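You operate a simulated robot arm through the tools that you are given. There is no shell and no other tool. Be economical: measure what you need, move in short steps, check, and stop when the job is done.

Carry out the task below with a simulated robot arm. There is one attempt and no reset: what you move stays moved.

Task
Take the tall glass with purple band and leave it on top of the teal box marked fittings. Take the white cup with orange band on the bench area marked inspection and put it away on the top of the rebuild table. Fetch the white tub with green lid and set it on top of the yellow box marked leads. Take the blue paper roll and put it on the bench area marked final work. Turn the black knob marked pop hold to HOLD. Take the steel nut with red collar and leave it on top of the grey block with blue stripe. Push the drawer marked cards shut. Turn the black knob marked rpm to 600 rpm. Do these in any order. Set down upright: tall glass with purple band, white tub with green lid.

The check looks at the end state, three seconds after you hand in, the way a careful person would. Anything else that was tipped, shoved, dropped, spilled or broken makes it a failure. A push-on lid holds only when it is set on centred and level and pressed home; a screw cap is set on level and turned clockwise until tight.

Robot
A 6-joint arm with a two-finger parallel gripper on a trunk, on a base that drives. Base frame: it is fixed to the floor where the robot stands at the start and does not move with it; the origin is under the middle of the robot, x ahead of it, y to its left, z up. Readings come in mm, rad, newtons and seconds.
With the tool pointing down near the work surface it reaches from about 500 to 740 mm from the robot's upright axis, wherever it stands. Its first joint turns from -2.601 to 2.601 rad. Places, roughly: bench area marked final work [-1500, 1000, 900]; black knob marked pop hold [-3600, 3000, 900]; black knob marked rpm [-3800, 1700, 1400]; blue paper roll (8x8x16 cm) [-1100, 3700, 200]; drawer marked cards [-200, -5900, 600]; grey block with blue stripe (8x5x4 cm) [-3600, 2300, 900]; steel nut with red collar (4x4x3 cm) [-3800, 2800, 900]; tall glass with purple band [500, 0, 750]; teal box marked fittings [-1250, -2000, 1000]; top of the rebuild table [-3500, -5400, 900]; white cup with orange band (9x9x8 cm) [-1400, -2200, 900]; white tub with green lid (8x8x9 cm) [600, -4100, 900]; yellow box marked leads [1000, -4000, 1000]. Payload 3.43 kg.
Tool frame: the origin (TCP) lies between the finger pads and is the grasp point; the fingertips stand 34 mm ahead of it; z points along the fingers, y is the line along which they close. The gripper opens to 128 mm. The fingers are 24 mm wide and 12 mm thick; the gripper's body (48 by 130 mm) begins 96 mm behind the TCP.
Orientation is that of the tool frame in the base frame, as a unit quaternion [x, y, z, w]. With the fingers straight down and closing along the base's y, the tool's x points along the base's -x, its y along +y and its z along -z.

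Tools
- The arm moves only by the tool play_rows. Its arguments are lists of equal length, an entry for each row: "turn": the turn, a rotation vector about the tool's x, y, z in rad, a list of three; "linear": the shift along the tool's x, y, z in mm, a list of three; "fingers": the finger opening in mm, from 0 to 128. In form: {"turn": [[ax, ay, az], ...], "linear": [[x, y, z], ...], "fingers": [fingers, ...]}. A call has 1 to 20 rows; each row is the pose to reach, as a shift and turn from the pose commanded when the call began, along the tool's axes at that moment. Rows are played at 5 a second. More than 50 mm and 0.15 rad between two rows, or a gripper value outside its range, and nothing of the call is played. Where a pose cannot be reached the arm comes as near as it can. A force on the tool above 40 N (or 10 N above the force at the start of the call, whichever is more), or a blocked arm, ends the call early, and 0.2 s more pass. Each finger travels about 108 mm/s and halts on what it meets, pressing with about 39 N; the grip force reading is that of the motor and also rises with nothing between the fingers. The clock runs only during rows and for 0.2 s after the last one: add rows that repeat a pose to give the fingers time. It gives the time, the measured TCP pose, the force on the tool (base axes), the opening and the grip force at its end, in the units of the frame above (readings bear some noise), with the torque about the TCP (base axes, N m) and any sound that the robot's microphone picked up, and new pictures: "pictures" is both (left out), scene, wrist or none.
- Cameras (640 x 400 px; columns grow to the right, rows downward): "scene" is now at [36.8, 191.5, 1487.6]; the picture's right is [0.24, -0.97, 0.00], its down [-0.64, -0.16, -0.76] and it looks along [0.73, 0.18, -0.65] (base axes); focal length 264 px, centre (320, 200). "wrist" rides on the gripper at [76, -11, -160] in the tool frame; the picture's right is [0.15, 0.99, 0.00], its down [-0.88, 0.13, -0.46] and it looks along [-0.45, 0.07, 0.89] (tool axes); focal length 234 px, centre (320, 200). There is no depth. A picture from a camera that has moved, and an enlarged one, comes with that camera's place and axes in the base frame and with its lens.
- raise_lower(by): slides the trunk up (or, below 0, down) by that many mm; the arm and the scene camera ride with it, the base frame stays. It gives what a move gives, with no picture.
- drive_base(legs): drives the robot by 1 to 6 legs, each [ahead, turn to the left] in mm and rad, along the robot's own axes; the way and the turn of a leg run together, so that a leg with both is an arc; at most 1500 mm and 3.142 rad a leg. The arm and the cameras ride along, it lands a little off, and it stops where it bumps. It gives what a move gives, and a new picture of the scene camera.
- head_to(pan, tilt): turns the head with the scene camera to pan (to the left, within 2.705 rad either way) and tilt (down, from -0.506 to 1.204), counted from straight ahead of the robot. It gives what a move gives, and a new picture of the scene camera.
- inspect(camera, box): a new picture of the part [left, top, right, bottom] of that camera's present view, enlarged. It takes no simulated time.
- finish_job(): hands the job in; it is judged then, once.

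Go step by step. Nothing tells you exact positions but the pictures and the camera data: compare them with the known pose of the tool, close in by small moves and look again before you grip or let go. The budget is 196 turns and 260 pictures, counting those below and the enlarged ones. Unless the task says otherwise, let go and move clear before handing in, and close with one line.

The tools are called as a command line: name --argument value ..., lists and objects as JSON in quotes. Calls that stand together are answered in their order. play_rows: Moves the arm, as the interface text tells. Its arguments: {"type":"object","properties":{"turn":{"type":"array","items":{"type":"array","items":{"type":"number"}}},"linear":{"type":"array","items":{"type":"array","items":{"type":"number"}}},"fingers":{"type":"array","items":{"type":"number"}},"pictures":{"type":"string","enum":["both","scene","wrist","none"]}},"required":["turn","linear","fingers"]} The other tools are called the same way: raise_lower (by) slides the trunk up or down; drive_base (legs) drives the base; head_to (pan, tilt) turns the head that bears the scene camera; inspect (camera, box) takes an enlarged picture of a part of a camera's view; finish_job () hands the job in.

At the start:

```text
clock: 0.0
ee_pos: [585.8, 378.2, 1029.4]
ee_rot: [-0.003, 0.999, 0.018, 0.031]
contact_force: [89.8, 65.4, -177.2]
wrist_torque: [-5.6, -1.4, -3.36]
finger_gap: 127.9
finger_force: 0.1
trunk travel left (down, up): [-500.0, 210.0]
robot x, y, heading: [0.5, -1.8, -0.004]
head pan, tilt: [0.246, 0.714]
```

scene: 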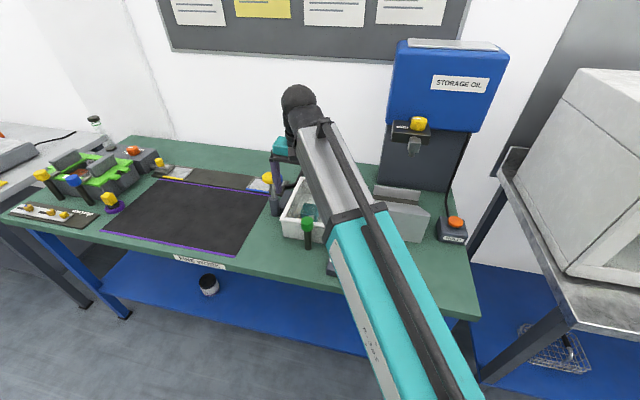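
wrist: 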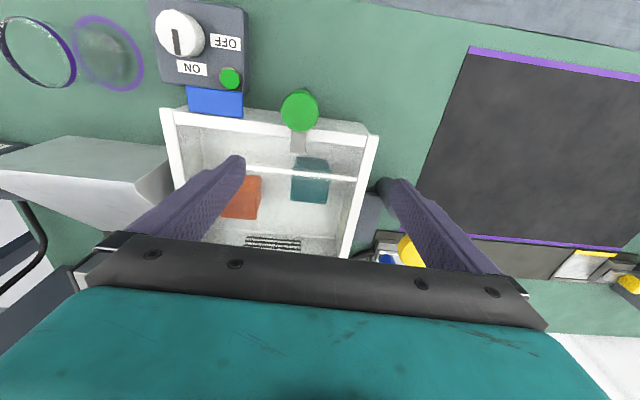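

The glass stands near the white tray, at the upper left of the wrist view. I'll enlarge that part to locate it.

inspect --camera "wrist" --box '[0, 0, 260, 160]'

inspect --camera "scene" --box '[260, 140, 500, 290]'

```text
2.46 times, centred on (130, 80) of wrist
camera zoom: at [501.6, 361.4, 1183.1], right [-0.15, 0.99, 0.03], down [0.85, 0.12, 0.51], along [0.5, 0.1, -0.86], focal length 576 px, centre (788, 495)
```

zoom: 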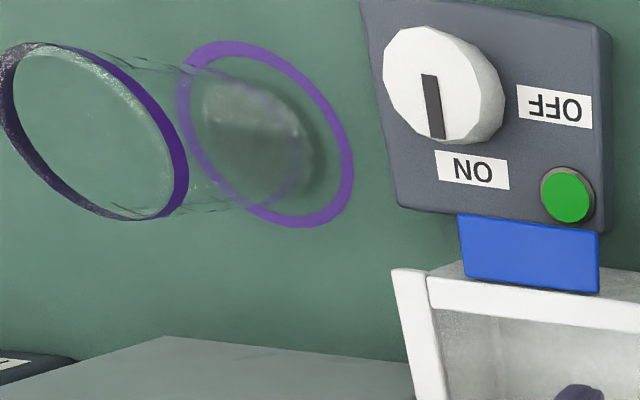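

```text
2.67 times, centred on (380, 215) of scene
camera zoom: at [36.8, 191.5, 1487.6], right [0.24, -0.97, 0.0], down [-0.64, -0.16, -0.76], along [0.73, 0.18, -0.65], focal length 705 px, centre (160, 160)
```

zoom: 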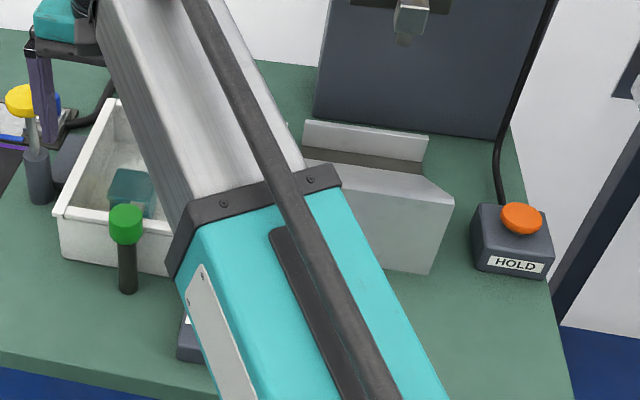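

The glass should be near x≈540, y≈10–50. I'll level the tool and move over above it, staying high.

play_rows --turn '[[0.036, 0.062, 0], [0.036, 0.062, 0], [0.036, 0.062, 0], [0.036, 0.062, 0], [0.036, 0.062, 0], [0.036, 0.062, 0], [0.036, 0.062, 0], [0.036, 0.062, 0], [0.036, 0.062, 0]]' --linear '[[6, -40, -2], [12, -80, -4], [18, -120, -5], [24, -160, -7], [30, -200, -9], [35, -240, -11], [40, -280, -13], [44, -320, -14], [46, -350, -15]]' --fingers '[128, 128, 128, 128, 128, 128, 128, 128, 128]'

```text
clock: 0.4
ee_pos: [597.1, 356.5, 1030.3]
ee_rot: [0.015, 0.999, 0.022, 0.036]
contact_force: [24.6, 12.0, -39.6]
wrist_torque: [-0.85, 0.39, -0.39]
finger_gap: 128.1
finger_force: 0.0
trunk travel left (down, up): [-500.0, 210.0]
robot x, y, heading: [-1.3, -1.2, 0.002]
head pan, tilt: [0.246, 0.714]
stopped in row 2: the force on the tool passed its limit at 230 N (the readings are from after the stop); the commanded pose is now the measured one
camera scene: at [36.6, 192.4, 1487.5], right [0.24, -0.97, 0.0], down [-0.63, -0.16, -0.76], along [0.73, 0.18, -0.65], focal length 264 px, centre (320, 200)
camera wrist: at [509.9, 340.0, 1182.9], right [-0.12, 0.99, 0.03], down [0.85, 0.08, 0.52], along [0.52, 0.09, -0.85], focal length 234 px, centre (320, 200)
```

scene: 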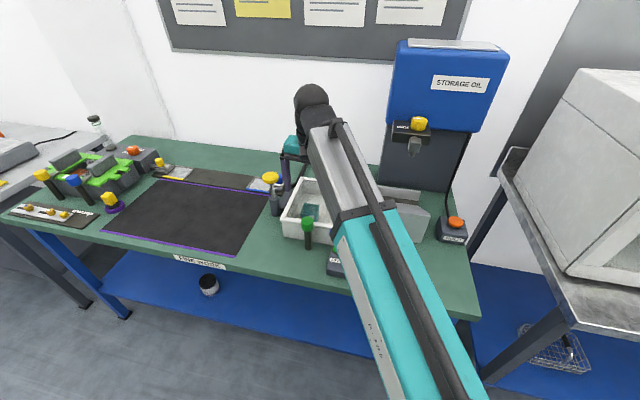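
wrist: 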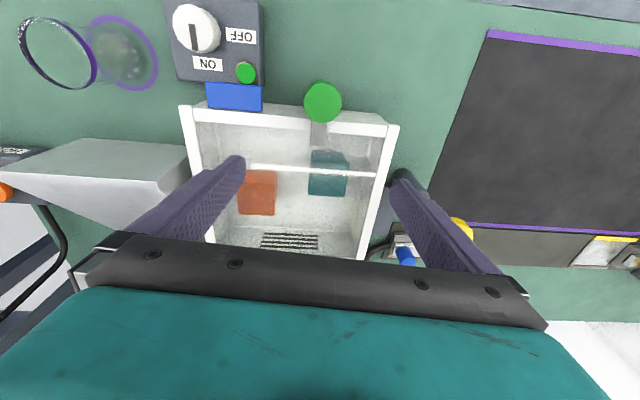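

The force limit tripped although the pictures show nothing touching. I'll hold still for a moment and read the force again.

play_rows --turn '[[0, 0, 0], [0, 0, 0], [0, 0, 0]]' --linear '[[0, 0, 0], [0, 0, 0], [0, 0, 0]]' --fingers '[128, 128, 128]' --pictures "none"

```text
clock: 0.8
ee_pos: [598.0, 356.0, 1031.0]
ee_rot: [0.016, 0.999, 0.022, 0.039]
contact_force: [11.3, 4.9, -15.8]
wrist_torque: [-0.38, 0.19, -0.23]
finger_gap: 128.0
finger_force: 0.0
trunk travel left (down, up): [-500.0, 210.0]
robot x, y, heading: [2.7, -4.5, 0.001]
head pan, tilt: [0.246, 0.714]
stopped in row 1: the force on the tool passed its limit at 60 N (the readings are from after the stop); the commanded pose is now the measured one
```

play_rows --turn '[[0, 0, 0], [0, 0, 0], [0, 0, 0], [0, 0, 0]]' --linear '[[0, 0, 0], [0, 0, 0], [0, 0, 0], [0, 0, 0]]' --fingers '[128, 128, 128, 128]' --pictures "none"

```text
clock: 1.8
ee_pos: [596.2, 356.2, 1028.7]
ee_rot: [0.016, 0.999, 0.022, 0.037]
contact_force: [16.2, 10.9, -29.7]
wrist_torque: [-0.97, -0.09, -0.57]
finger_gap: 127.9
finger_force: 0.1
trunk travel left (down, up): [-500.0, 210.0]
robot x, y, heading: [-4.0, 0.8, -0.001]
head pan, tilt: [0.246, 0.714]
```

play_rows --turn '[[0, 0, 0], [0, 0, 0], [0, 0, 0], [0, 0, 0], [0, 0, 0], [0, 0, 0]]' --linear '[[0, 0, -10], [0, 0, -20], [0, 0, -30], [0, 0, -40], [0, 0, -40], [0, 0, -40]]' --fingers '[128, 128, 128, 128, 128, 128]' --pictures "none"

```text
clock: 2.1
ee_pos: [597.9, 356.1, 1032.7]
ee_rot: [0.017, 0.999, 0.023, 0.04]
contact_force: [9.0, 4.3, -14.2]
wrist_torque: [-0.32, 0.15, -0.17]
finger_gap: 127.8
finger_force: 0.2
trunk travel left (down, up): [-500.0, 210.0]
robot x, y, heading: [2.2, -1.2, -0.001]
head pan, tilt: [0.246, 0.714]
stopped in row 1: the force on the tool passed its limit at 52 N (the readings are from after the stop); the commanded pose is now the measured one
```

The force seems to push the tool outward and down, as if it were pinned against its own forearm. I'll try moving down and outward.

play_rows --turn '[[0, 0, 0], [0, 0, 0], [0, 0, 0], [0, 0, 0], [0, 0, 0]]' --linear '[[0, 0, 10], [0, 0, 20], [0, 0, 30], [0, 0, 40], [0, 0, 40]]' --fingers '[128, 128, 128, 128, 128]' --pictures "both"

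```text
clock: 3.3
ee_pos: [600.9, 358.8, 993.7]
ee_rot: [0.017, 0.999, 0.022, 0.039]
contact_force: [0.2, 0.1, 0.1]
wrist_torque: [-0.02, 0.02, 0.04]
finger_gap: 128.1
finger_force: 0.1
trunk travel left (down, up): [-500.0, 210.0]
robot x, y, heading: [-1.2, -1.0, -0.0]
head pan, tilt: [0.246, 0.714]
camera scene: at [36.9, 191.5, 1487.6], right [0.24, -0.97, 0.0], down [-0.64, -0.16, -0.76], along [0.73, 0.18, -0.65], focal length 264 px, centre (320, 200)
camera wrist: at [513.4, 341.2, 1146.3], right [-0.12, 0.99, 0.04], down [0.85, 0.08, 0.53], along [0.52, 0.09, -0.85], focal length 234 px, centre (320, 200)
```

scene: 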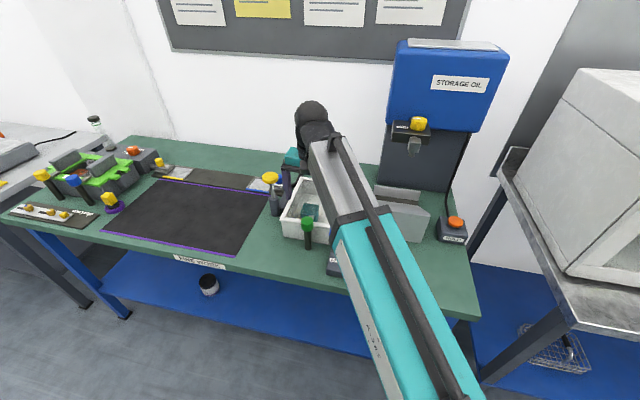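
wrist: 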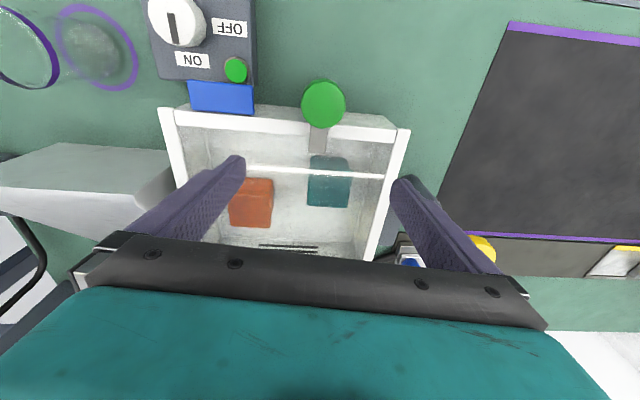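

It was self-contact, and the force is zero now. I'll raise the trunk for headroom, then traverse toward the glass.

raise_lower --by 120

play_rows --turn '[[0.01, 0.02, 0], [0.02, 0.04, 0], [0.04, 0.07, 0.02], [0.04, 0.075, 0.035], [0.04, 0.075, 0.035], [0.04, 0.075, 0.035], [0.04, 0.075, 0.035], [0.04, 0.075, 0.035], [0.04, 0.075, 0.035], [0.04, 0.075, 0.035], [0.04, 0.075, 0.035]]' --linear '[[5, -30, 20], [10, -60, 35], [15, -90, 40], [20, -120, 40], [25, -150, 40], [35, -180, 40], [45, -210, 40], [55, -240, 40], [60, -270, 40], [60, -290, 40], [60, -290, 40]]' --fingers '[128, 128, 128, 128, 128, 128, 128, 128, 128, 128, 128]'

```text
clock: 4.8
ee_pos: [601.2, 357.8, 1113.4]
ee_rot: [0.016, 0.999, 0.023, 0.039]
contact_force: [-0.5, 0.1, -0.3]
wrist_torque: [-0.01, 0.04, 0.03]
finger_gap: 128.1
finger_force: 0.0
trunk travel left (down, up): [-620.0, 90.0]
robot x, y, heading: [-1.3, 1.0, -0.001]
head pan, tilt: [0.246, 0.714]
```

```text
clock: 5.9
ee_pos: [580.7, 229.9, 1066.1]
ee_rot: [0.036, 0.999, 0.006, 0.004]
contact_force: [2.9, -1.2, -3.7]
wrist_torque: [0.26, 0.16, 0.15]
finger_gap: 128.0
finger_force: 0.0
trunk travel left (down, up): [-620.0, 90.0]
robot x, y, heading: [3.8, -0.7, -0.005]
head pan, tilt: [0.246, 0.714]
stopped in row 5: the force on the tool passed its limit at 47 N (the readings are from after the stop); the commanded pose is now the measured one
camera scene: at [36.9, 191.9, 1607.5], right [0.24, -0.97, 0.0], down [-0.64, -0.16, -0.76], along [0.73, 0.18, -0.65], focal length 264 px, centre (320, 200)
camera wrist: at [503.2, 221.2, 1225.6], right [-0.07, 1.0, 0.01], down [0.88, 0.06, 0.46], along [0.46, 0.04, -0.89], focal length 234 px, centre (320, 200)
```

scene: 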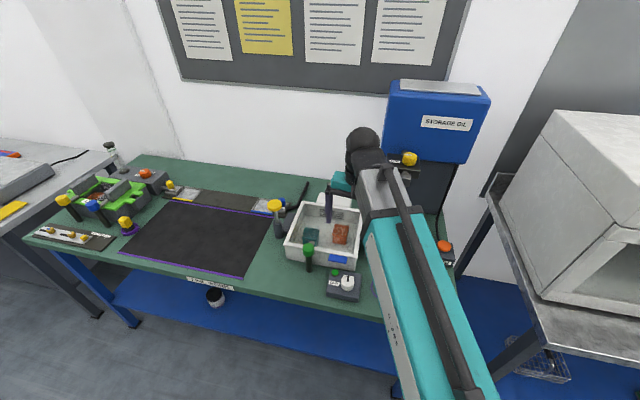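
wrist: 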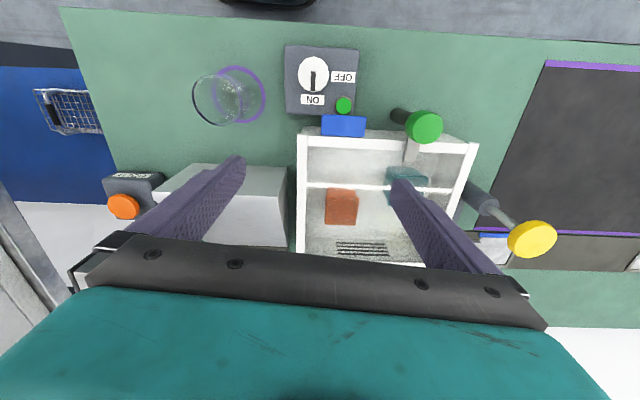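

Contact with its own forearm again, because a shorter radius needs a lower tool. I'll raise the trunk fully and move the tool lower relative to it.

play_rows --turn '[[0, 0, 0], [0, 0, 0], [0, 0, 0], [0, 0, 0], [0, 0, 0]]' --linear '[[0, 0, 15], [0, 0, 30], [0, 0, 50], [0, 0, 60], [0, 0, 60]]' --fingers '[128, 128, 128, 128, 128]' --pictures "none"

raise_lower --by 85

play_rows --turn '[[0, 0, 0], [0, 0, 0], [0, 0, 0], [0, 0, 0], [-0.035, 0, 0], [-0.07, 0, 0], [-0.07, 0, 0], [-0.07, 0, 0]]' --linear '[[0, 0, 15], [0, -10, 35], [0, -20, 60], [0, -40, 75], [10, -70, 90], [20, -100, 100], [30, -130, 100], [30, -130, 100]]' --fingers '[128, 128, 128, 128, 128, 128, 128, 128]'

```text
clock: 7.1
ee_pos: [581.2, 229.4, 1008.2]
ee_rot: [0.037, 0.999, 0.006, 0.004]
contact_force: [0.0, 0.1, -0.4]
wrist_torque: [0.0, 0.03, -0.04]
finger_gap: 128.1
finger_force: 0.0
trunk travel left (down, up): [-620.0, 90.0]
robot x, y, heading: [0.1, -0.7, -0.003]
head pan, tilt: [0.246, 0.714]
```

```text
clock: 8.3
ee_pos: [580.5, 230.7, 1092.7]
ee_rot: [0.037, 0.999, 0.006, 0.004]
contact_force: [-0.1, 0.6, -0.3]
wrist_torque: [-0.01, 0.0, -0.01]
finger_gap: 128.2
finger_force: 0.0
trunk travel left (down, up): [-705.0, 5.0]
robot x, y, heading: [1.0, -0.6, -0.004]
head pan, tilt: [0.246, 0.714]
```

```text
clock: 10.1
ee_pos: [570.2, 106.1, 993.5]
ee_rot: [0.036, 0.999, 0.041, 0.004]
contact_force: [-0.9, -0.2, 0.3]
wrist_torque: [0.0, -0.02, 0.04]
finger_gap: 127.9
finger_force: 0.1
out of reach, approached as far as the arm can: row 6, 7, 8
trunk travel left (down, up): [-705.0, 5.0]
robot x, y, heading: [3.3, -0.6, 0.002]
head pan, tilt: [0.246, 0.714]
camera scene: at [36.9, 191.6, 1692.5], right [0.24, -0.97, 0.0], down [-0.64, -0.16, -0.76], along [0.73, 0.18, -0.65], focal length 264 px, centre (320, 200)
camera wrist: at [491.5, 87.3, 1150.7], right [-0.07, 0.99, 0.08], down [0.88, 0.03, 0.47], along [0.46, 0.11, -0.88], focal length 234 px, centre (320, 200)
```

scene: 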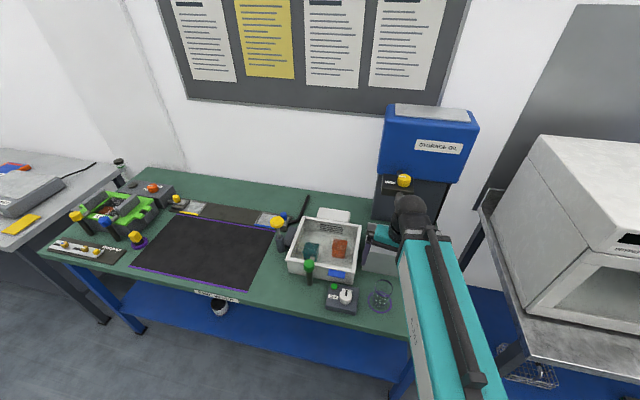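
wrist: 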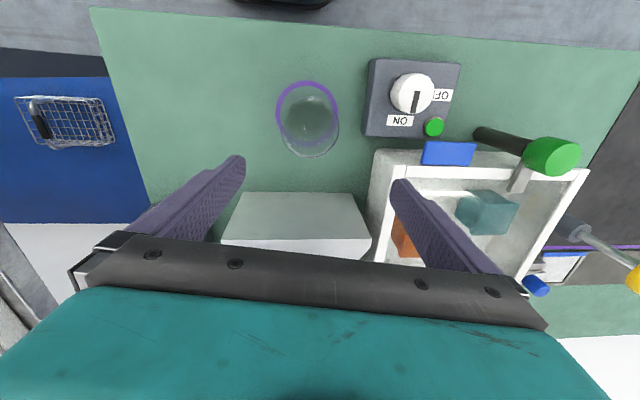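

The glass shows in both views now, near (545, 100), with the table top at about z≈800. I'll enlarge both views to fix it.

inspect --camera "wrist" --box '[240, 60, 400, 160]'

inspect --camera "scene" --box '[320, 250, 448, 330]'

```text
4.00 times, centred on (320, 110) of wrist
camera zoom: at [491.5, 87.3, 1150.7], right [-0.07, 0.99, 0.08], down [0.88, 0.03, 0.47], along [0.46, 0.11, -0.88], focal length 937 px, centre (320, 560)
```

zoom: 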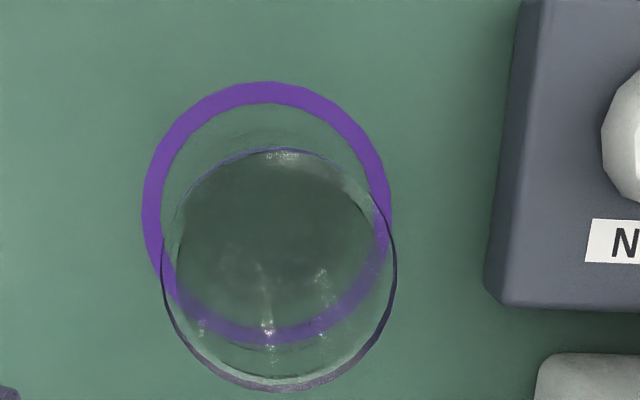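

```text
5.00 times, centred on (384, 290) of scene
camera zoom: at [36.9, 191.6, 1692.5], right [0.24, -0.97, 0.0], down [-0.64, -0.16, -0.76], along [0.73, 0.18, -0.65], focal length 1322 px, centre (0, -250)
```

zoom: 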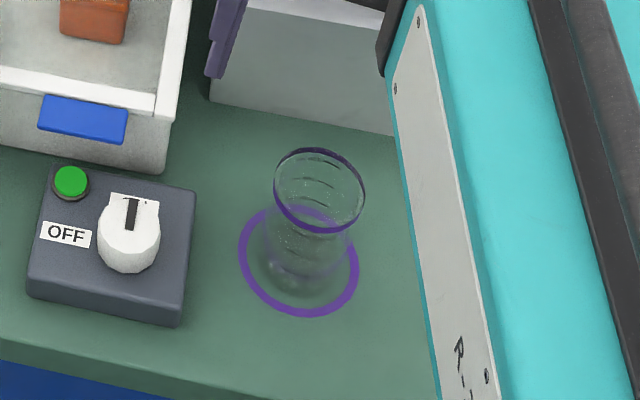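

The glass rim centre is near (537, 99, 905) with a diameter of about 60 mm, on the table at z≈805. I'll level the tool and place it above the glass.

play_rows --turn '[[0.03, 0, 0], [0.06, 0.01, 0], [0.081, 0.011, 0], [0.081, 0.011, 0], [0.081, 0.011, 0]]' --linear '[[5, 0, 10], [15, -5, 22], [25, -10, 32], [33, -12, 32], [33, -12, 32]]' --fingers '[120, 110, 100, 95, 95]'

```text
clock: 11.3
ee_pos: [560.6, 104.8, 958.3]
ee_rot: [0.037, 0.999, 0.0, -0.004]
contact_force: [-0.9, -0.1, 0.3]
wrist_torque: [-0.01, 0.01, 0.02]
finger_gap: 94.9
finger_force: 0.1
out of reach, approached as far as the arm can: row 2, 3, 4, 5
trunk travel left (down, up): [-705.0, 5.0]
robot x, y, heading: [-0.7, -1.1, 0.005]
head pan, tilt: [0.246, 0.714]
camera scene: at [36.8, 191.4, 1692.6], right [0.24, -0.97, 0.0], down [-0.64, -0.16, -0.76], along [0.73, 0.18, -0.65], focal length 264 px, centre (320, 200)
camera wrist: at [486.0, 98.3, 1117.9], right [-0.07, 1.0, 0.0], down [0.89, 0.07, 0.45], along [0.45, 0.03, -0.89], focal length 234 px, centre (320, 200)
```

scene: 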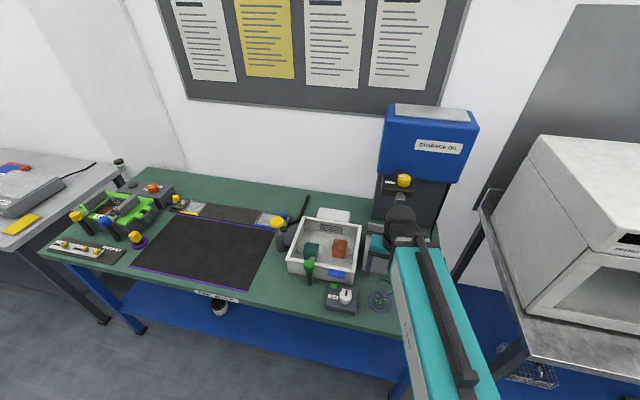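
wrist: 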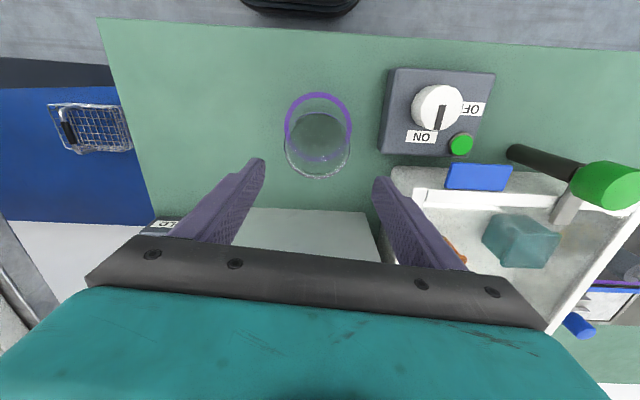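

I'm at the inner reach limit, so I'll back the base up 120 mm to get a better radius.

drive_base --legs '[[-120, 0]]'

play_rows --turn '[[0, 0, 0], [0, 0, 0], [0, 0, 0], [0, 0, 0], [0, 0, 0]]' --linear '[[-25, 0, 0], [-50, -2, 0], [-75, -4, 0], [-93, -5, 0], [-93, -5, 0]]' --fingers '[95, 95, 95, 95, 95]'

```text
clock: 12.7
ee_pos: [440.3, 106.0, 957.7]
ee_rot: [0.037, 0.999, 0.0, -0.003]
contact_force: [-0.5, 0.8, -0.8]
wrist_torque: [-0.03, -0.01, 0.01]
finger_gap: 94.8
finger_force: 0.0
trunk travel left (down, up): [-705.0, 5.0]
robot x, y, heading: [-118.0, -2.6, -0.002]
head pan, tilt: [0.246, 0.714]
camera scene: at [-84.5, 191.4, 1692.6], right [0.24, -0.97, 0.0], down [-0.63, -0.16, -0.76], along [0.73, 0.18, -0.65], focal length 264 px, centre (320, 200)
```

scene: 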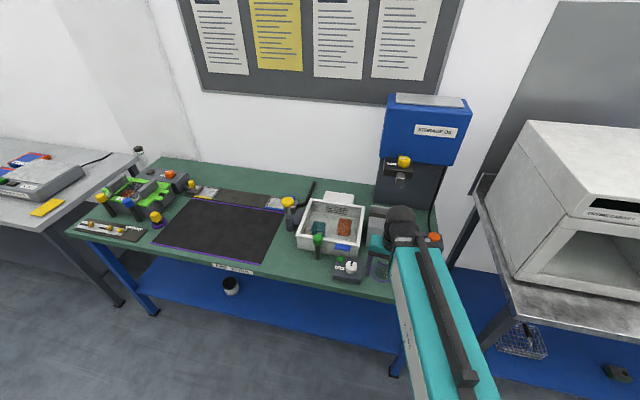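

```text
clock: 13.8
ee_pos: [532.4, 91.1, 956.3]
ee_rot: [0.036, 0.999, -0.001, -0.003]
contact_force: [0.2, -0.2, -0.2]
wrist_torque: [0.03, 0.02, -0.02]
finger_gap: 94.8
finger_force: 0.2
trunk travel left (down, up): [-705.0, 5.0]
robot x, y, heading: [-120.7, 0.7, 0.002]
head pan, tilt: [0.246, 0.714]
camera scene: at [-83.1, 191.4, 1692.6], right [0.24, -0.97, 0.0], down [-0.64, -0.16, -0.76], along [0.73, 0.18, -0.65], focal length 264 px, centre (320, 200)
camera wrist: at [457.5, 85.8, 1116.8], right [-0.07, 1.0, 0.0], down [0.89, 0.06, 0.45], along [0.45, 0.03, -0.89], focal length 234 px, centre (320, 200)
```

scene: 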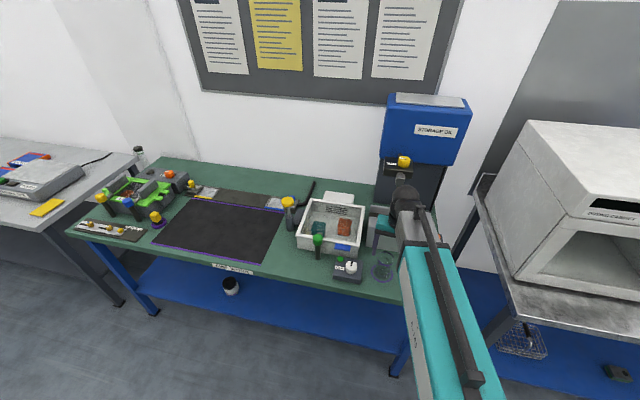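
wrist: 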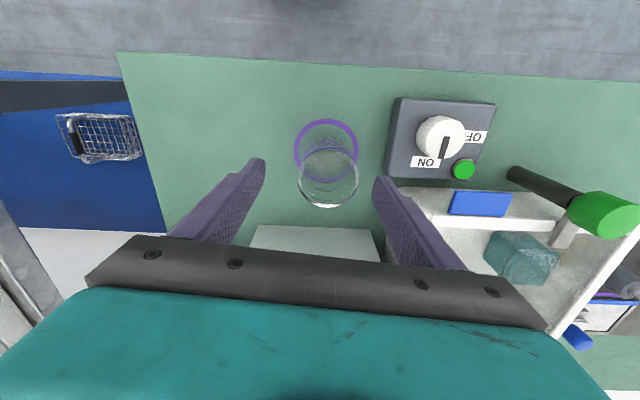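

The rim is at about (540, 99), so the tool needs roughly +8 mm in both x and y. I'll align and then descend around the glass.

play_rows --turn '[[0, 0, 0], [0, 0, 0], [0, 0, 0], [0, 0, 0], [0, 0, 0], [0, 0, 0], [0, 0, 0]]' --linear '[[-7.5, 8.5, 0], [-7.5, 8.5, 10], [-7.5, 8.5, 30], [-7.5, 8.5, 50], [-7.5, 8.5, 70], [-7.5, 8.5, 88], [-7.5, 8.5, 88]]' --fingers '[95, 95, 95, 95, 95, 95, 95]'

```text
clock: 15.4
ee_pos: [542.2, 101.4, 869.7]
ee_rot: [0.036, 0.999, 0.001, -0.003]
contact_force: [0.1, 0.4, 0.0]
wrist_torque: [-0.01, -0.03, 0.02]
finger_gap: 94.8
finger_force: 0.0
trunk travel left (down, up): [-705.0, 5.0]
robot x, y, heading: [-117.8, 0.3, -0.006]
head pan, tilt: [0.246, 0.714]
camera scene: at [-83.0, 191.4, 1692.6], right [0.24, -0.97, 0.0], down [-0.64, -0.16, -0.76], along [0.73, 0.18, -0.65], focal length 264 px, centre (320, 200)
camera wrist: at [466.8, 94.6, 1029.6], right [-0.07, 1.0, 0.0], down [0.89, 0.06, 0.45], along [0.45, 0.03, -0.89], focal length 234 px, centre (320, 200)
```

scene: 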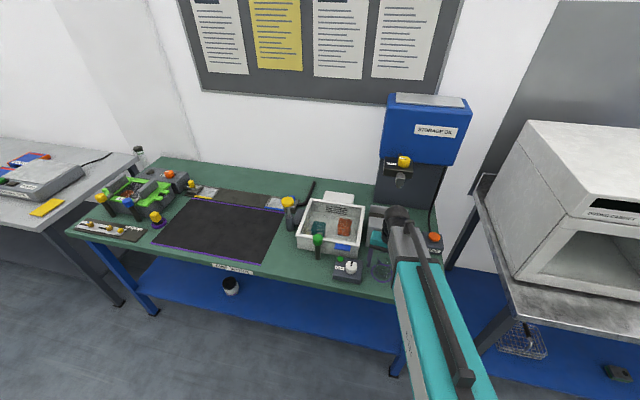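
wrist: 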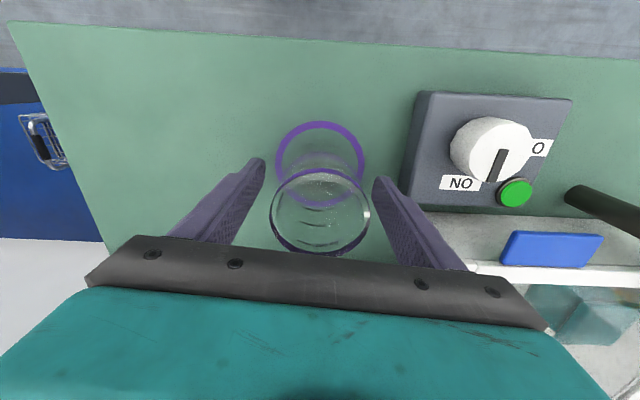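

The glass is centred between the fingers. I'll close the gripper.

play_rows --turn '[[0, 0, 0], [0, 0, 0], [0, 0, 0], [0, 0, 0], [0, 0, 0]]' --linear '[[3, -2, 3], [3, -2, 3], [3, -2, 3], [3, -2, 3], [3, -2, 3]]' --fingers '[95, 75, 60, 50, 40]'

```text
clock: 16.6
ee_pos: [538.1, 99.0, 867.2]
ee_rot: [0.037, 0.999, 0.0, -0.004]
contact_force: [-0.6, 0.0, 0.5]
wrist_torque: [-0.08, 0.02, 0.03]
finger_gap: 56.5
finger_force: 38.9
trunk travel left (down, up): [-705.0, 5.0]
robot x, y, heading: [-119.8, -4.2, 0.002]
head pan, tilt: [0.246, 0.714]
camera scene: at [-83.0, 191.4, 1692.6], right [0.24, -0.97, 0.0], down [-0.64, -0.16, -0.76], along [0.73, 0.18, -0.65], focal length 264 px, centre (320, 200)
camera wrist: at [463.5, 92.3, 1026.7], right [-0.07, 1.0, 0.0], down [0.89, 0.06, 0.45], along [0.45, 0.03, -0.89], focal length 234 px, centre (320, 200)
```

scene: 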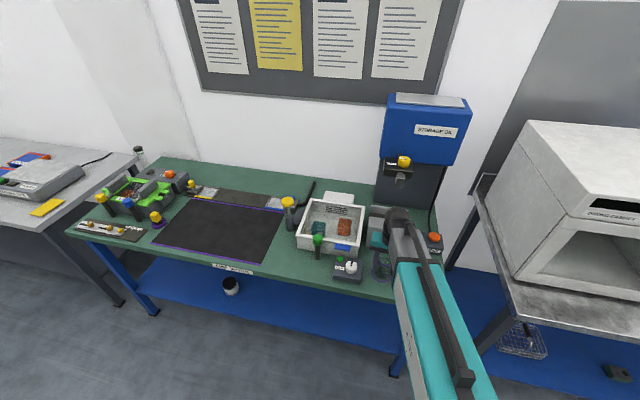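
wrist: 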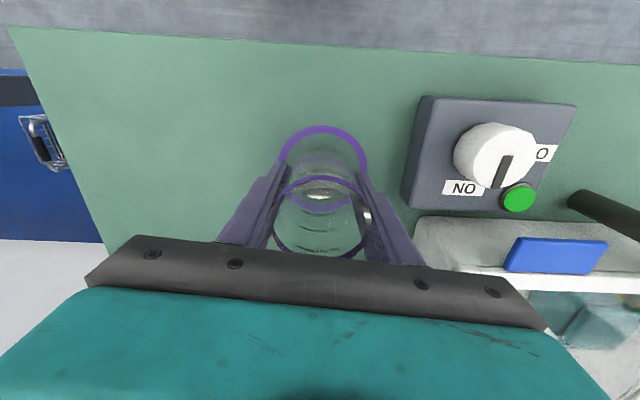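

I have the glass, gripped at 56.5 mm. I'll lift it and look around for a route to the teal box.

play_rows --turn '[[0, 0, 0], [0, 0, 0], [0, 0, 0], [0, 0, 0], [0, 0, 0]]' --linear '[[0, 0, -15], [0, 0, -40], [0, 0, -65], [0, 0, -85], [0, 0, -85]]' --fingers '[40, 40, 40, 40, 40]' --pictures "wrist"

drive_base --legs '[[-450, 0]]'

head_to --pan -1.6 --tilt 0.35

head_to --pan -2.6 --tilt 0.35

head_to --pan 2.5 --tilt 0.35

```text
clock: 17.9
ee_pos: [538.5, 99.2, 953.1]
ee_rot: [0.037, 0.999, -0.001, -0.004]
contact_force: [0.2, -0.1, -1.3]
wrist_torque: [0.01, -0.02, 0.0]
finger_gap: 56.0
finger_force: 39.3
trunk travel left (down, up): [-705.0, 5.0]
robot x, y, heading: [-124.7, 0.2, 0.001]
head pan, tilt: [0.246, 0.714]
camera wrist: at [463.5, 92.9, 1112.2], right [-0.07, 1.0, 0.0], down [0.89, 0.06, 0.45], along [0.45, 0.03, -0.89], focal length 234 px, centre (320, 200)
```

wrist: 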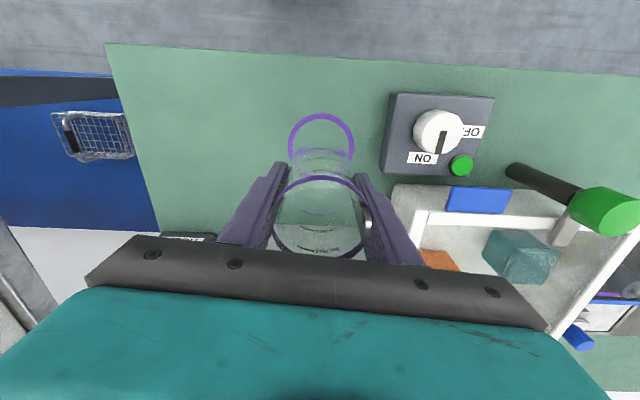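

```text
clock: 20.9
ee_pos: [87.7, 94.8, 951.3]
ee_rot: [0.043, 0.999, 0.0, -0.002]
contact_force: [-0.1, 0.1, -0.5]
wrist_torque: [-0.01, 0.0, -0.01]
finger_gap: 56.2
finger_force: 38.6
trunk travel left (down, up): [-705.0, 5.0]
robot x, y, heading: [-571.0, 2.7, -0.017]
head pan, tilt: [0.246, 0.714]
camera scene: at [-532.5, 192.3, 1692.6], right [0.23, -0.97, 0.0], down [-0.64, -0.15, -0.76], along [0.74, 0.17, -0.65], focal length 264 px, centre (320, 200)
```

scene: 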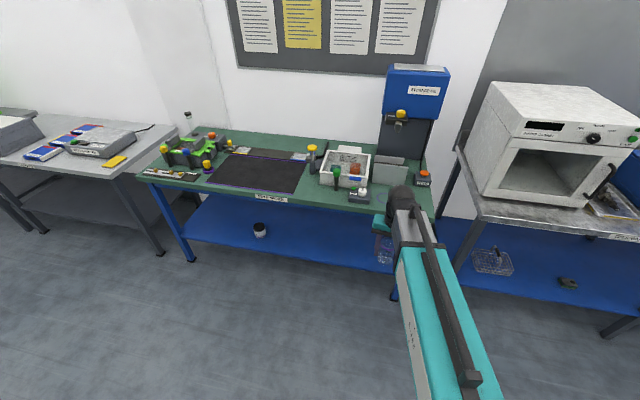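

```text
clock: 22.7
ee_pos: [88.3, 94.3, 952.1]
ee_rot: [0.043, 0.999, 0.001, -0.004]
contact_force: [0.8, -0.6, -0.5]
wrist_torque: [0.01, -0.02, 0.02]
finger_gap: 56.3
finger_force: 38.9
trunk travel left (down, up): [-705.0, 5.0]
robot x, y, heading: [-570.6, 2.6, -0.011]
head pan, tilt: [-1.6, 0.351]
camera scene: at [-618.1, 80.1, 1725.1], right [-1.0, 0.04, 0.0], down [0.02, 0.34, -0.94], along [-0.04, -0.94, -0.34], focal length 264 px, centre (320, 200)
```

scene: 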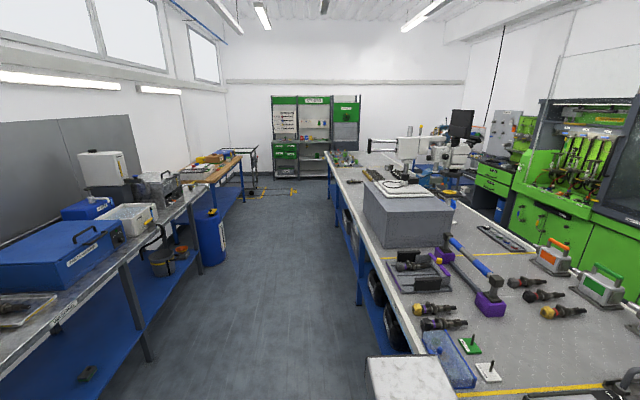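

```text
clock: 24.0
ee_pos: [87.9, 95.0, 953.2]
ee_rot: [0.042, 0.999, 0.0, -0.004]
contact_force: [0.9, -0.2, -1.0]
wrist_torque: [0.0, -0.01, 0.0]
finger_gap: 56.2
finger_force: 39.0
trunk travel left (down, up): [-705.0, 5.0]
robot x, y, heading: [-572.5, -1.3, -0.017]
head pan, tilt: [-2.601, 0.351]
camera scene: at [-694.5, 126.3, 1725.1], right [-0.5, 0.86, 0.0], down [0.3, 0.17, -0.94], along [-0.81, -0.47, -0.34], focal length 264 px, centre (320, 200)
```

scene: 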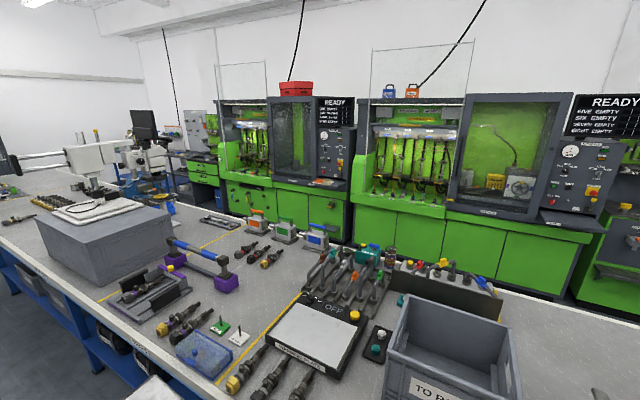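

```text
clock: 28.0
ee_pos: [87.3, 96.1, 952.9]
ee_rot: [0.042, 0.999, 0.0, -0.004]
contact_force: [0.9, -0.2, -1.3]
wrist_torque: [-0.02, 0.0, 0.0]
finger_gap: 56.1
finger_force: 38.7
trunk travel left (down, up): [-705.0, 5.0]
robot x, y, heading: [-571.9, -3.1, -0.015]
head pan, tilt: [2.499, 0.351]
camera scene: at [-687.6, 230.1, 1725.1], right [0.61, 0.79, 0.0], down [0.27, -0.21, -0.94], along [-0.74, 0.57, -0.34], focal length 264 px, centre (320, 200)
```

scene: 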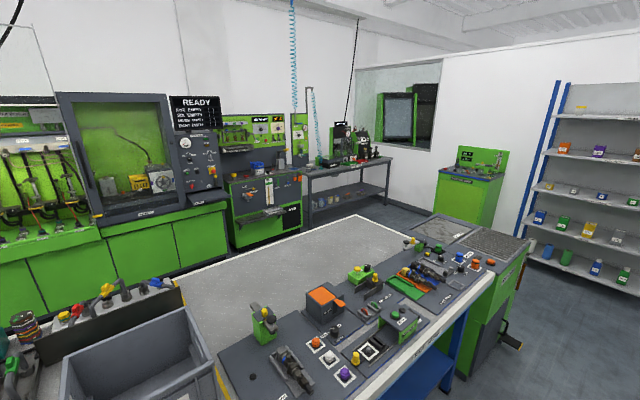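

The robot stands in an aisle between the wall benches (front edge x≈465) and a long island (front edge x≈-830). I'll turn toward -y and drive along it.

head_to --pan -0.5 --tilt 0.45

drive_base --legs '[[150, 0], [0, -1.55], [1300, 0]]'

head_to --pan -0.9 --tilt 0.5

```text
clock: 30.6
ee_pos: [87.5, 94.9, 952.7]
ee_rot: [0.043, 0.999, 0.0, -0.004]
contact_force: [0.3, 0.2, -0.8]
wrist_torque: [-0.03, -0.02, 0.0]
finger_gap: 56.3
finger_force: 38.9
trunk travel left (down, up): [-705.0, 5.0]
robot x, y, heading: [-574.1, -0.6, -0.018]
head pan, tilt: [-0.499, 0.45]
camera scene: at [-534.0, 127.9, 1715.9], right [-0.49, -0.87, 0.0], down [-0.38, 0.21, -0.9], along [0.78, -0.44, -0.44], focal length 264 px, centre (320, 200)
```

scene: 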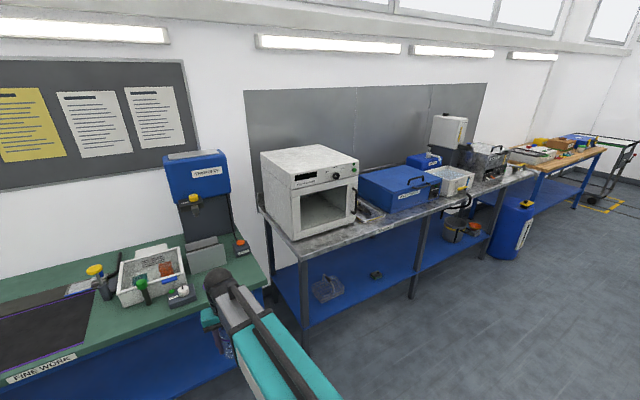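

```text
clock: 44.4
ee_pos: [-311.8, -1990.9, 951.9]
ee_rot: [0.732, 0.681, 0.002, -0.002]
contact_force: [0.1, 0.1, -0.8]
wrist_torque: [0.03, -0.03, 0.02]
finger_gap: 56.3
finger_force: 39.0
trunk travel left (down, up): [-705.0, 5.0]
robot x, y, heading: [-412.0, -1328.2, -1.569]
head pan, tilt: [-0.499, 0.45]
camera scene: at [-289.0, -1366.4, 1715.9], right [-0.87, 0.48, 0.0], down [0.21, 0.38, -0.9], along [-0.44, -0.79, -0.44], focal length 264 px, centre (320, 200)
```

scene: 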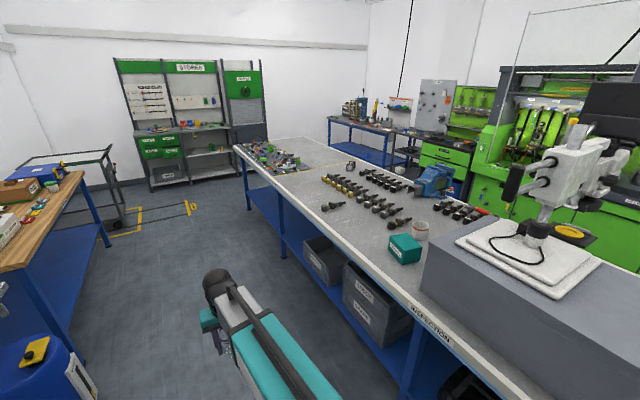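

```text
clock: 45.3
ee_pos: [-310.3, -1989.7, 951.8]
ee_rot: [0.732, 0.681, 0.002, -0.002]
contact_force: [0.0, -0.4, 0.2]
wrist_torque: [-0.01, -0.01, -0.02]
finger_gap: 56.0
finger_force: 38.9
trunk travel left (down, up): [-705.0, 5.0]
robot x, y, heading: [-421.2, -1332.3, -1.582]
head pan, tilt: [-0.901, 0.499]
camera scene: at [-316.1, -1341.8, 1711.5], right [-0.62, 0.79, 0.0], down [0.38, 0.3, -0.88], along [-0.69, -0.54, -0.48], focal length 264 px, centre (320, 200)
```

scene: 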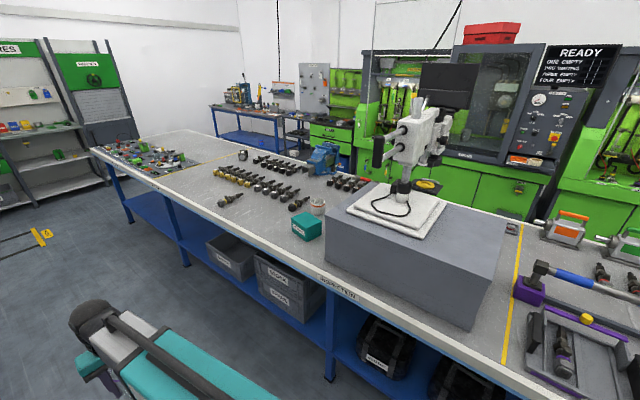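

The teal box stands on the island near (-1157, -2080), with the cup just behind it. I'll lift the glass higher, drive level with the box and turn to face the island.

play_rows --turn '[[0, 0, 0], [0, 0, 0], [0, 0, 0], [0, 0, 0], [0, 0, 0], [0, 0, 0], [0, 0, 0]]' --linear '[[-20, 0, -20], [-40, 0, -50], [-45, 0, -85], [-45, 0, -120], [-45, 0, -155], [-45, 0, -180], [-45, 0, -180]]' --fingers '[40, 40, 40, 40, 40, 40, 40]' --pictures "none"

drive_base --legs '[[750, 0], [0, -1.57]]'

head_to --pan 0 --tilt 0.7

```text
clock: 46.9
ee_pos: [-315.0, -2036.0, 1132.1]
ee_rot: [0.732, 0.682, 0.003, -0.002]
contact_force: [0.6, 0.1, -1.1]
wrist_torque: [-0.01, 0.01, -0.01]
finger_gap: 55.9
finger_force: 39.5
trunk travel left (down, up): [-705.0, 5.0]
robot x, y, heading: [-411.6, -1333.1, -1.575]
head pan, tilt: [-0.901, 0.499]
```

```text
clock: 56.7
ee_pos: [-1121.5, -2177.3, 1130.2]
ee_rot: [0.999, -0.035, 0.002, 0.0]
contact_force: [-0.4, 0.2, -1.7]
wrist_torque: [0.03, 0.02, 0.01]
finger_gap: 56.3
finger_force: 38.8
trunk travel left (down, up): [-705.0, 5.0]
robot x, y, heading: [-414.3, -2052.0, 3.137]
head pan, tilt: [-0.901, 0.499]
camera scene: at [-427.9, -2148.4, 1711.4], right [0.78, 0.62, 0.0], down [0.3, -0.38, -0.88], along [-0.54, 0.69, -0.48], focal length 264 px, centre (320, 200)
```

scene: 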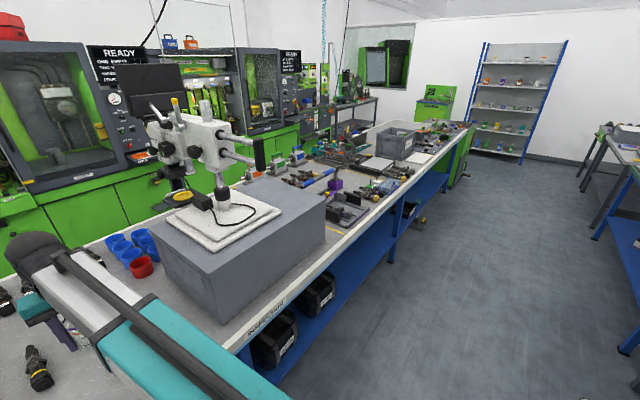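

```text
clock: 57.9
ee_pos: [-1122.2, -2176.8, 1130.4]
ee_rot: [0.999, -0.036, 0.003, 0.0]
contact_force: [0.5, -0.5, -0.1]
wrist_torque: [-0.01, 0.0, 0.01]
finger_gap: 56.3
finger_force: 39.5
trunk travel left (down, up): [-705.0, 5.0]
robot x, y, heading: [-417.9, -2049.3, 3.143]
head pan, tilt: [0.0, 0.7]
camera scene: at [-456.4, -2218.7, 1693.8], right [0.0, 1.0, 0.0], down [0.64, 0.0, -0.77], along [-0.77, 0.0, -0.64], focal length 264 px, centre (320, 200)
```

scene: 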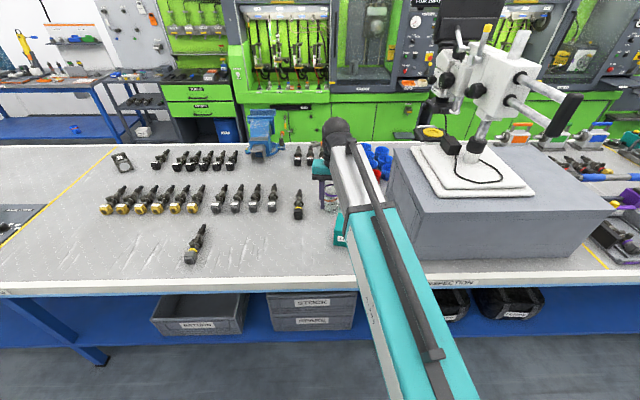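

The teal box is partly hidden behind the arm, so I'll look through the wrist camera.

inspect --camera "wrist" --box '[0, 0, 640, 400]'

inspect --camera "scene" --box '[280, 150, 400, 260]'

```text
1.00 times, centred on (320, 200) of wrist (not enlarged: the box is as wide or as high as the picture)
camera zoom: at [-1045.2, -2171.5, 1290.8], right [0.08, -1.0, 0.0], down [-0.89, -0.07, 0.45], along [-0.45, -0.04, -0.89], focal length 234 px, centre (320, 200)
```

zoom: 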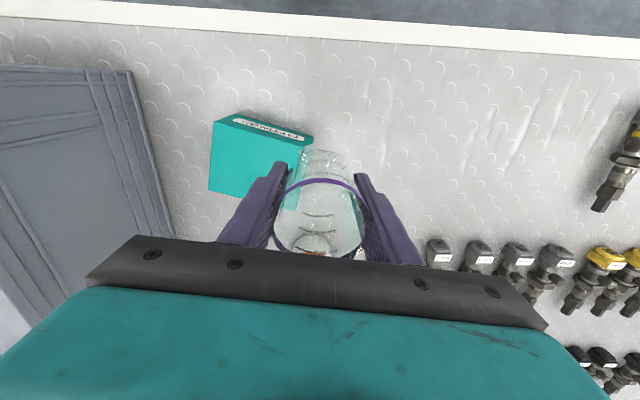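

```text
3.64 times, centred on (340, 205) of scene
camera zoom: at [-456.4, -2218.7, 1693.8], right [0.0, 1.0, 0.0], down [0.64, 0.0, -0.77], along [-0.77, 0.0, -0.64], focal length 961 px, centre (247, 182)
```

zoom: 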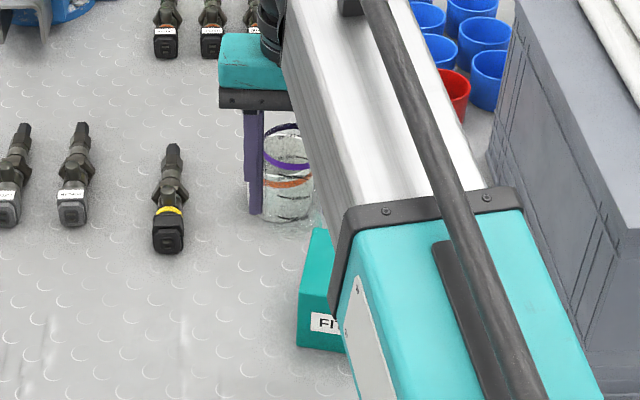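

inspect --camera "wrist" --box '[190, 90, 350, 260]'

```text
2.35 times, centred on (270, 175) of wrist
camera zoom: at [-1045.2, -2171.5, 1290.8], right [0.08, -1.0, 0.0], down [-0.89, -0.07, 0.45], along [-0.45, -0.04, -0.89], focal length 551 px, centre (438, 259)
```

zoom: 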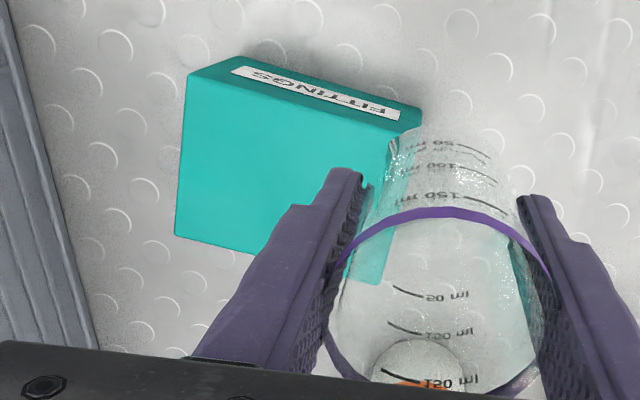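

The box top centre is near (-1158, -2092). I'll move the glass over it and then measure the height again.

play_rows --turn '[[0, 0, 0], [0, 0, 0], [0, 0, 0], [0, 0, 0]]' --linear '[[-15, -30, 0], [-30, -60, 0], [-42, -82, 0], [-42, -82, 0]]' --fingers '[40, 40, 40, 40]'

```text
clock: 58.9
ee_pos: [-1156.9, -2092.3, 1130.6]
ee_rot: [0.999, -0.035, 0.004, 0.0]
contact_force: [0.6, 0.5, -0.5]
wrist_torque: [0.02, 0.02, 0.0]
finger_gap: 55.9
finger_force: 38.7
trunk travel left (down, up): [-705.0, 5.0]
robot x, y, heading: [-412.9, -2051.4, 3.141]
head pan, tilt: [0.0, 0.7]
camera scene: at [-456.3, -2218.7, 1693.8], right [0.0, 1.0, 0.0], down [0.64, 0.0, -0.77], along [-0.77, 0.0, -0.64], focal length 264 px, centre (320, 200)
camera wrist: at [-1081.6, -2086.8, 1290.3], right [0.08, -1.0, 0.0], down [-0.89, -0.07, 0.45], along [-0.45, -0.04, -0.89], focal length 234 px, centre (320, 200)
```

scene: 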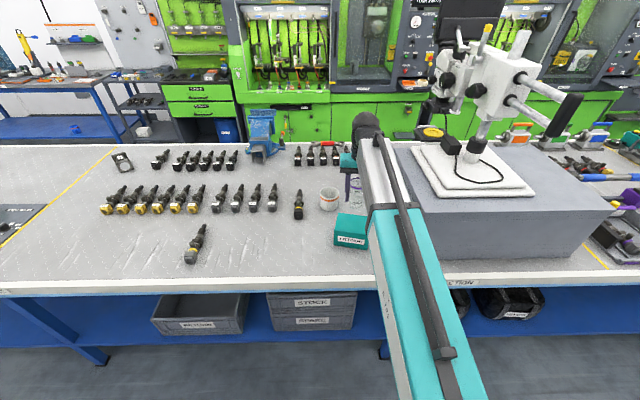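
wrist: 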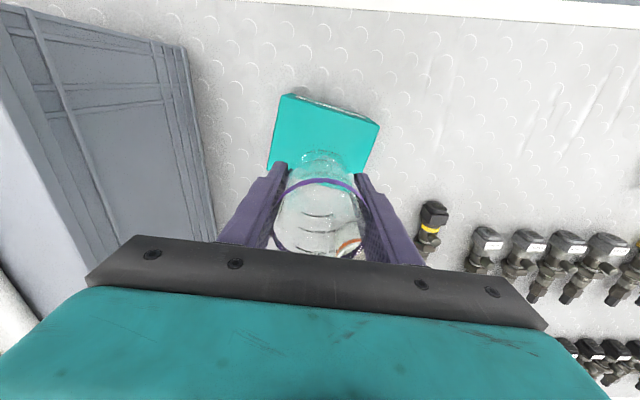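

inspect --camera "scene" --box '[300, 170, 396, 260]'

inspect --camera "wrist" --box '[240, 80, 400, 180]'

```text
4.44 times, centred on (348, 215) of scene
camera zoom: at [-456.3, -2218.7, 1693.8], right [0.0, 1.0, 0.0], down [0.64, 0.0, -0.77], along [-0.77, 0.0, -0.64], focal length 1175 px, centre (196, 133)
```

zoom: 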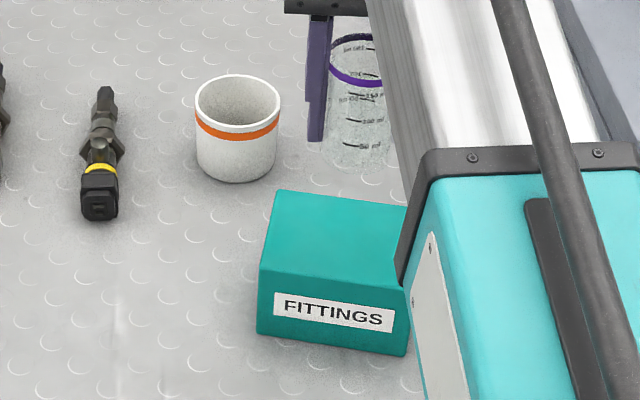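

```text
4.00 times, centred on (320, 130) of wrist
camera zoom: at [-1081.6, -2086.8, 1290.3], right [0.08, -1.0, 0.0], down [-0.89, -0.07, 0.45], along [-0.45, -0.04, -0.89], focal length 937 px, centre (320, 480)
```

zoom: 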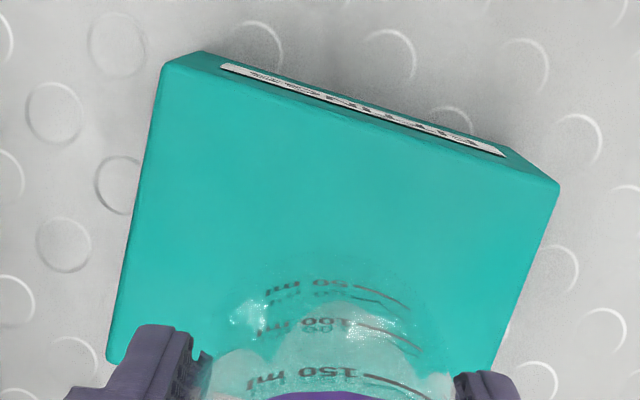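

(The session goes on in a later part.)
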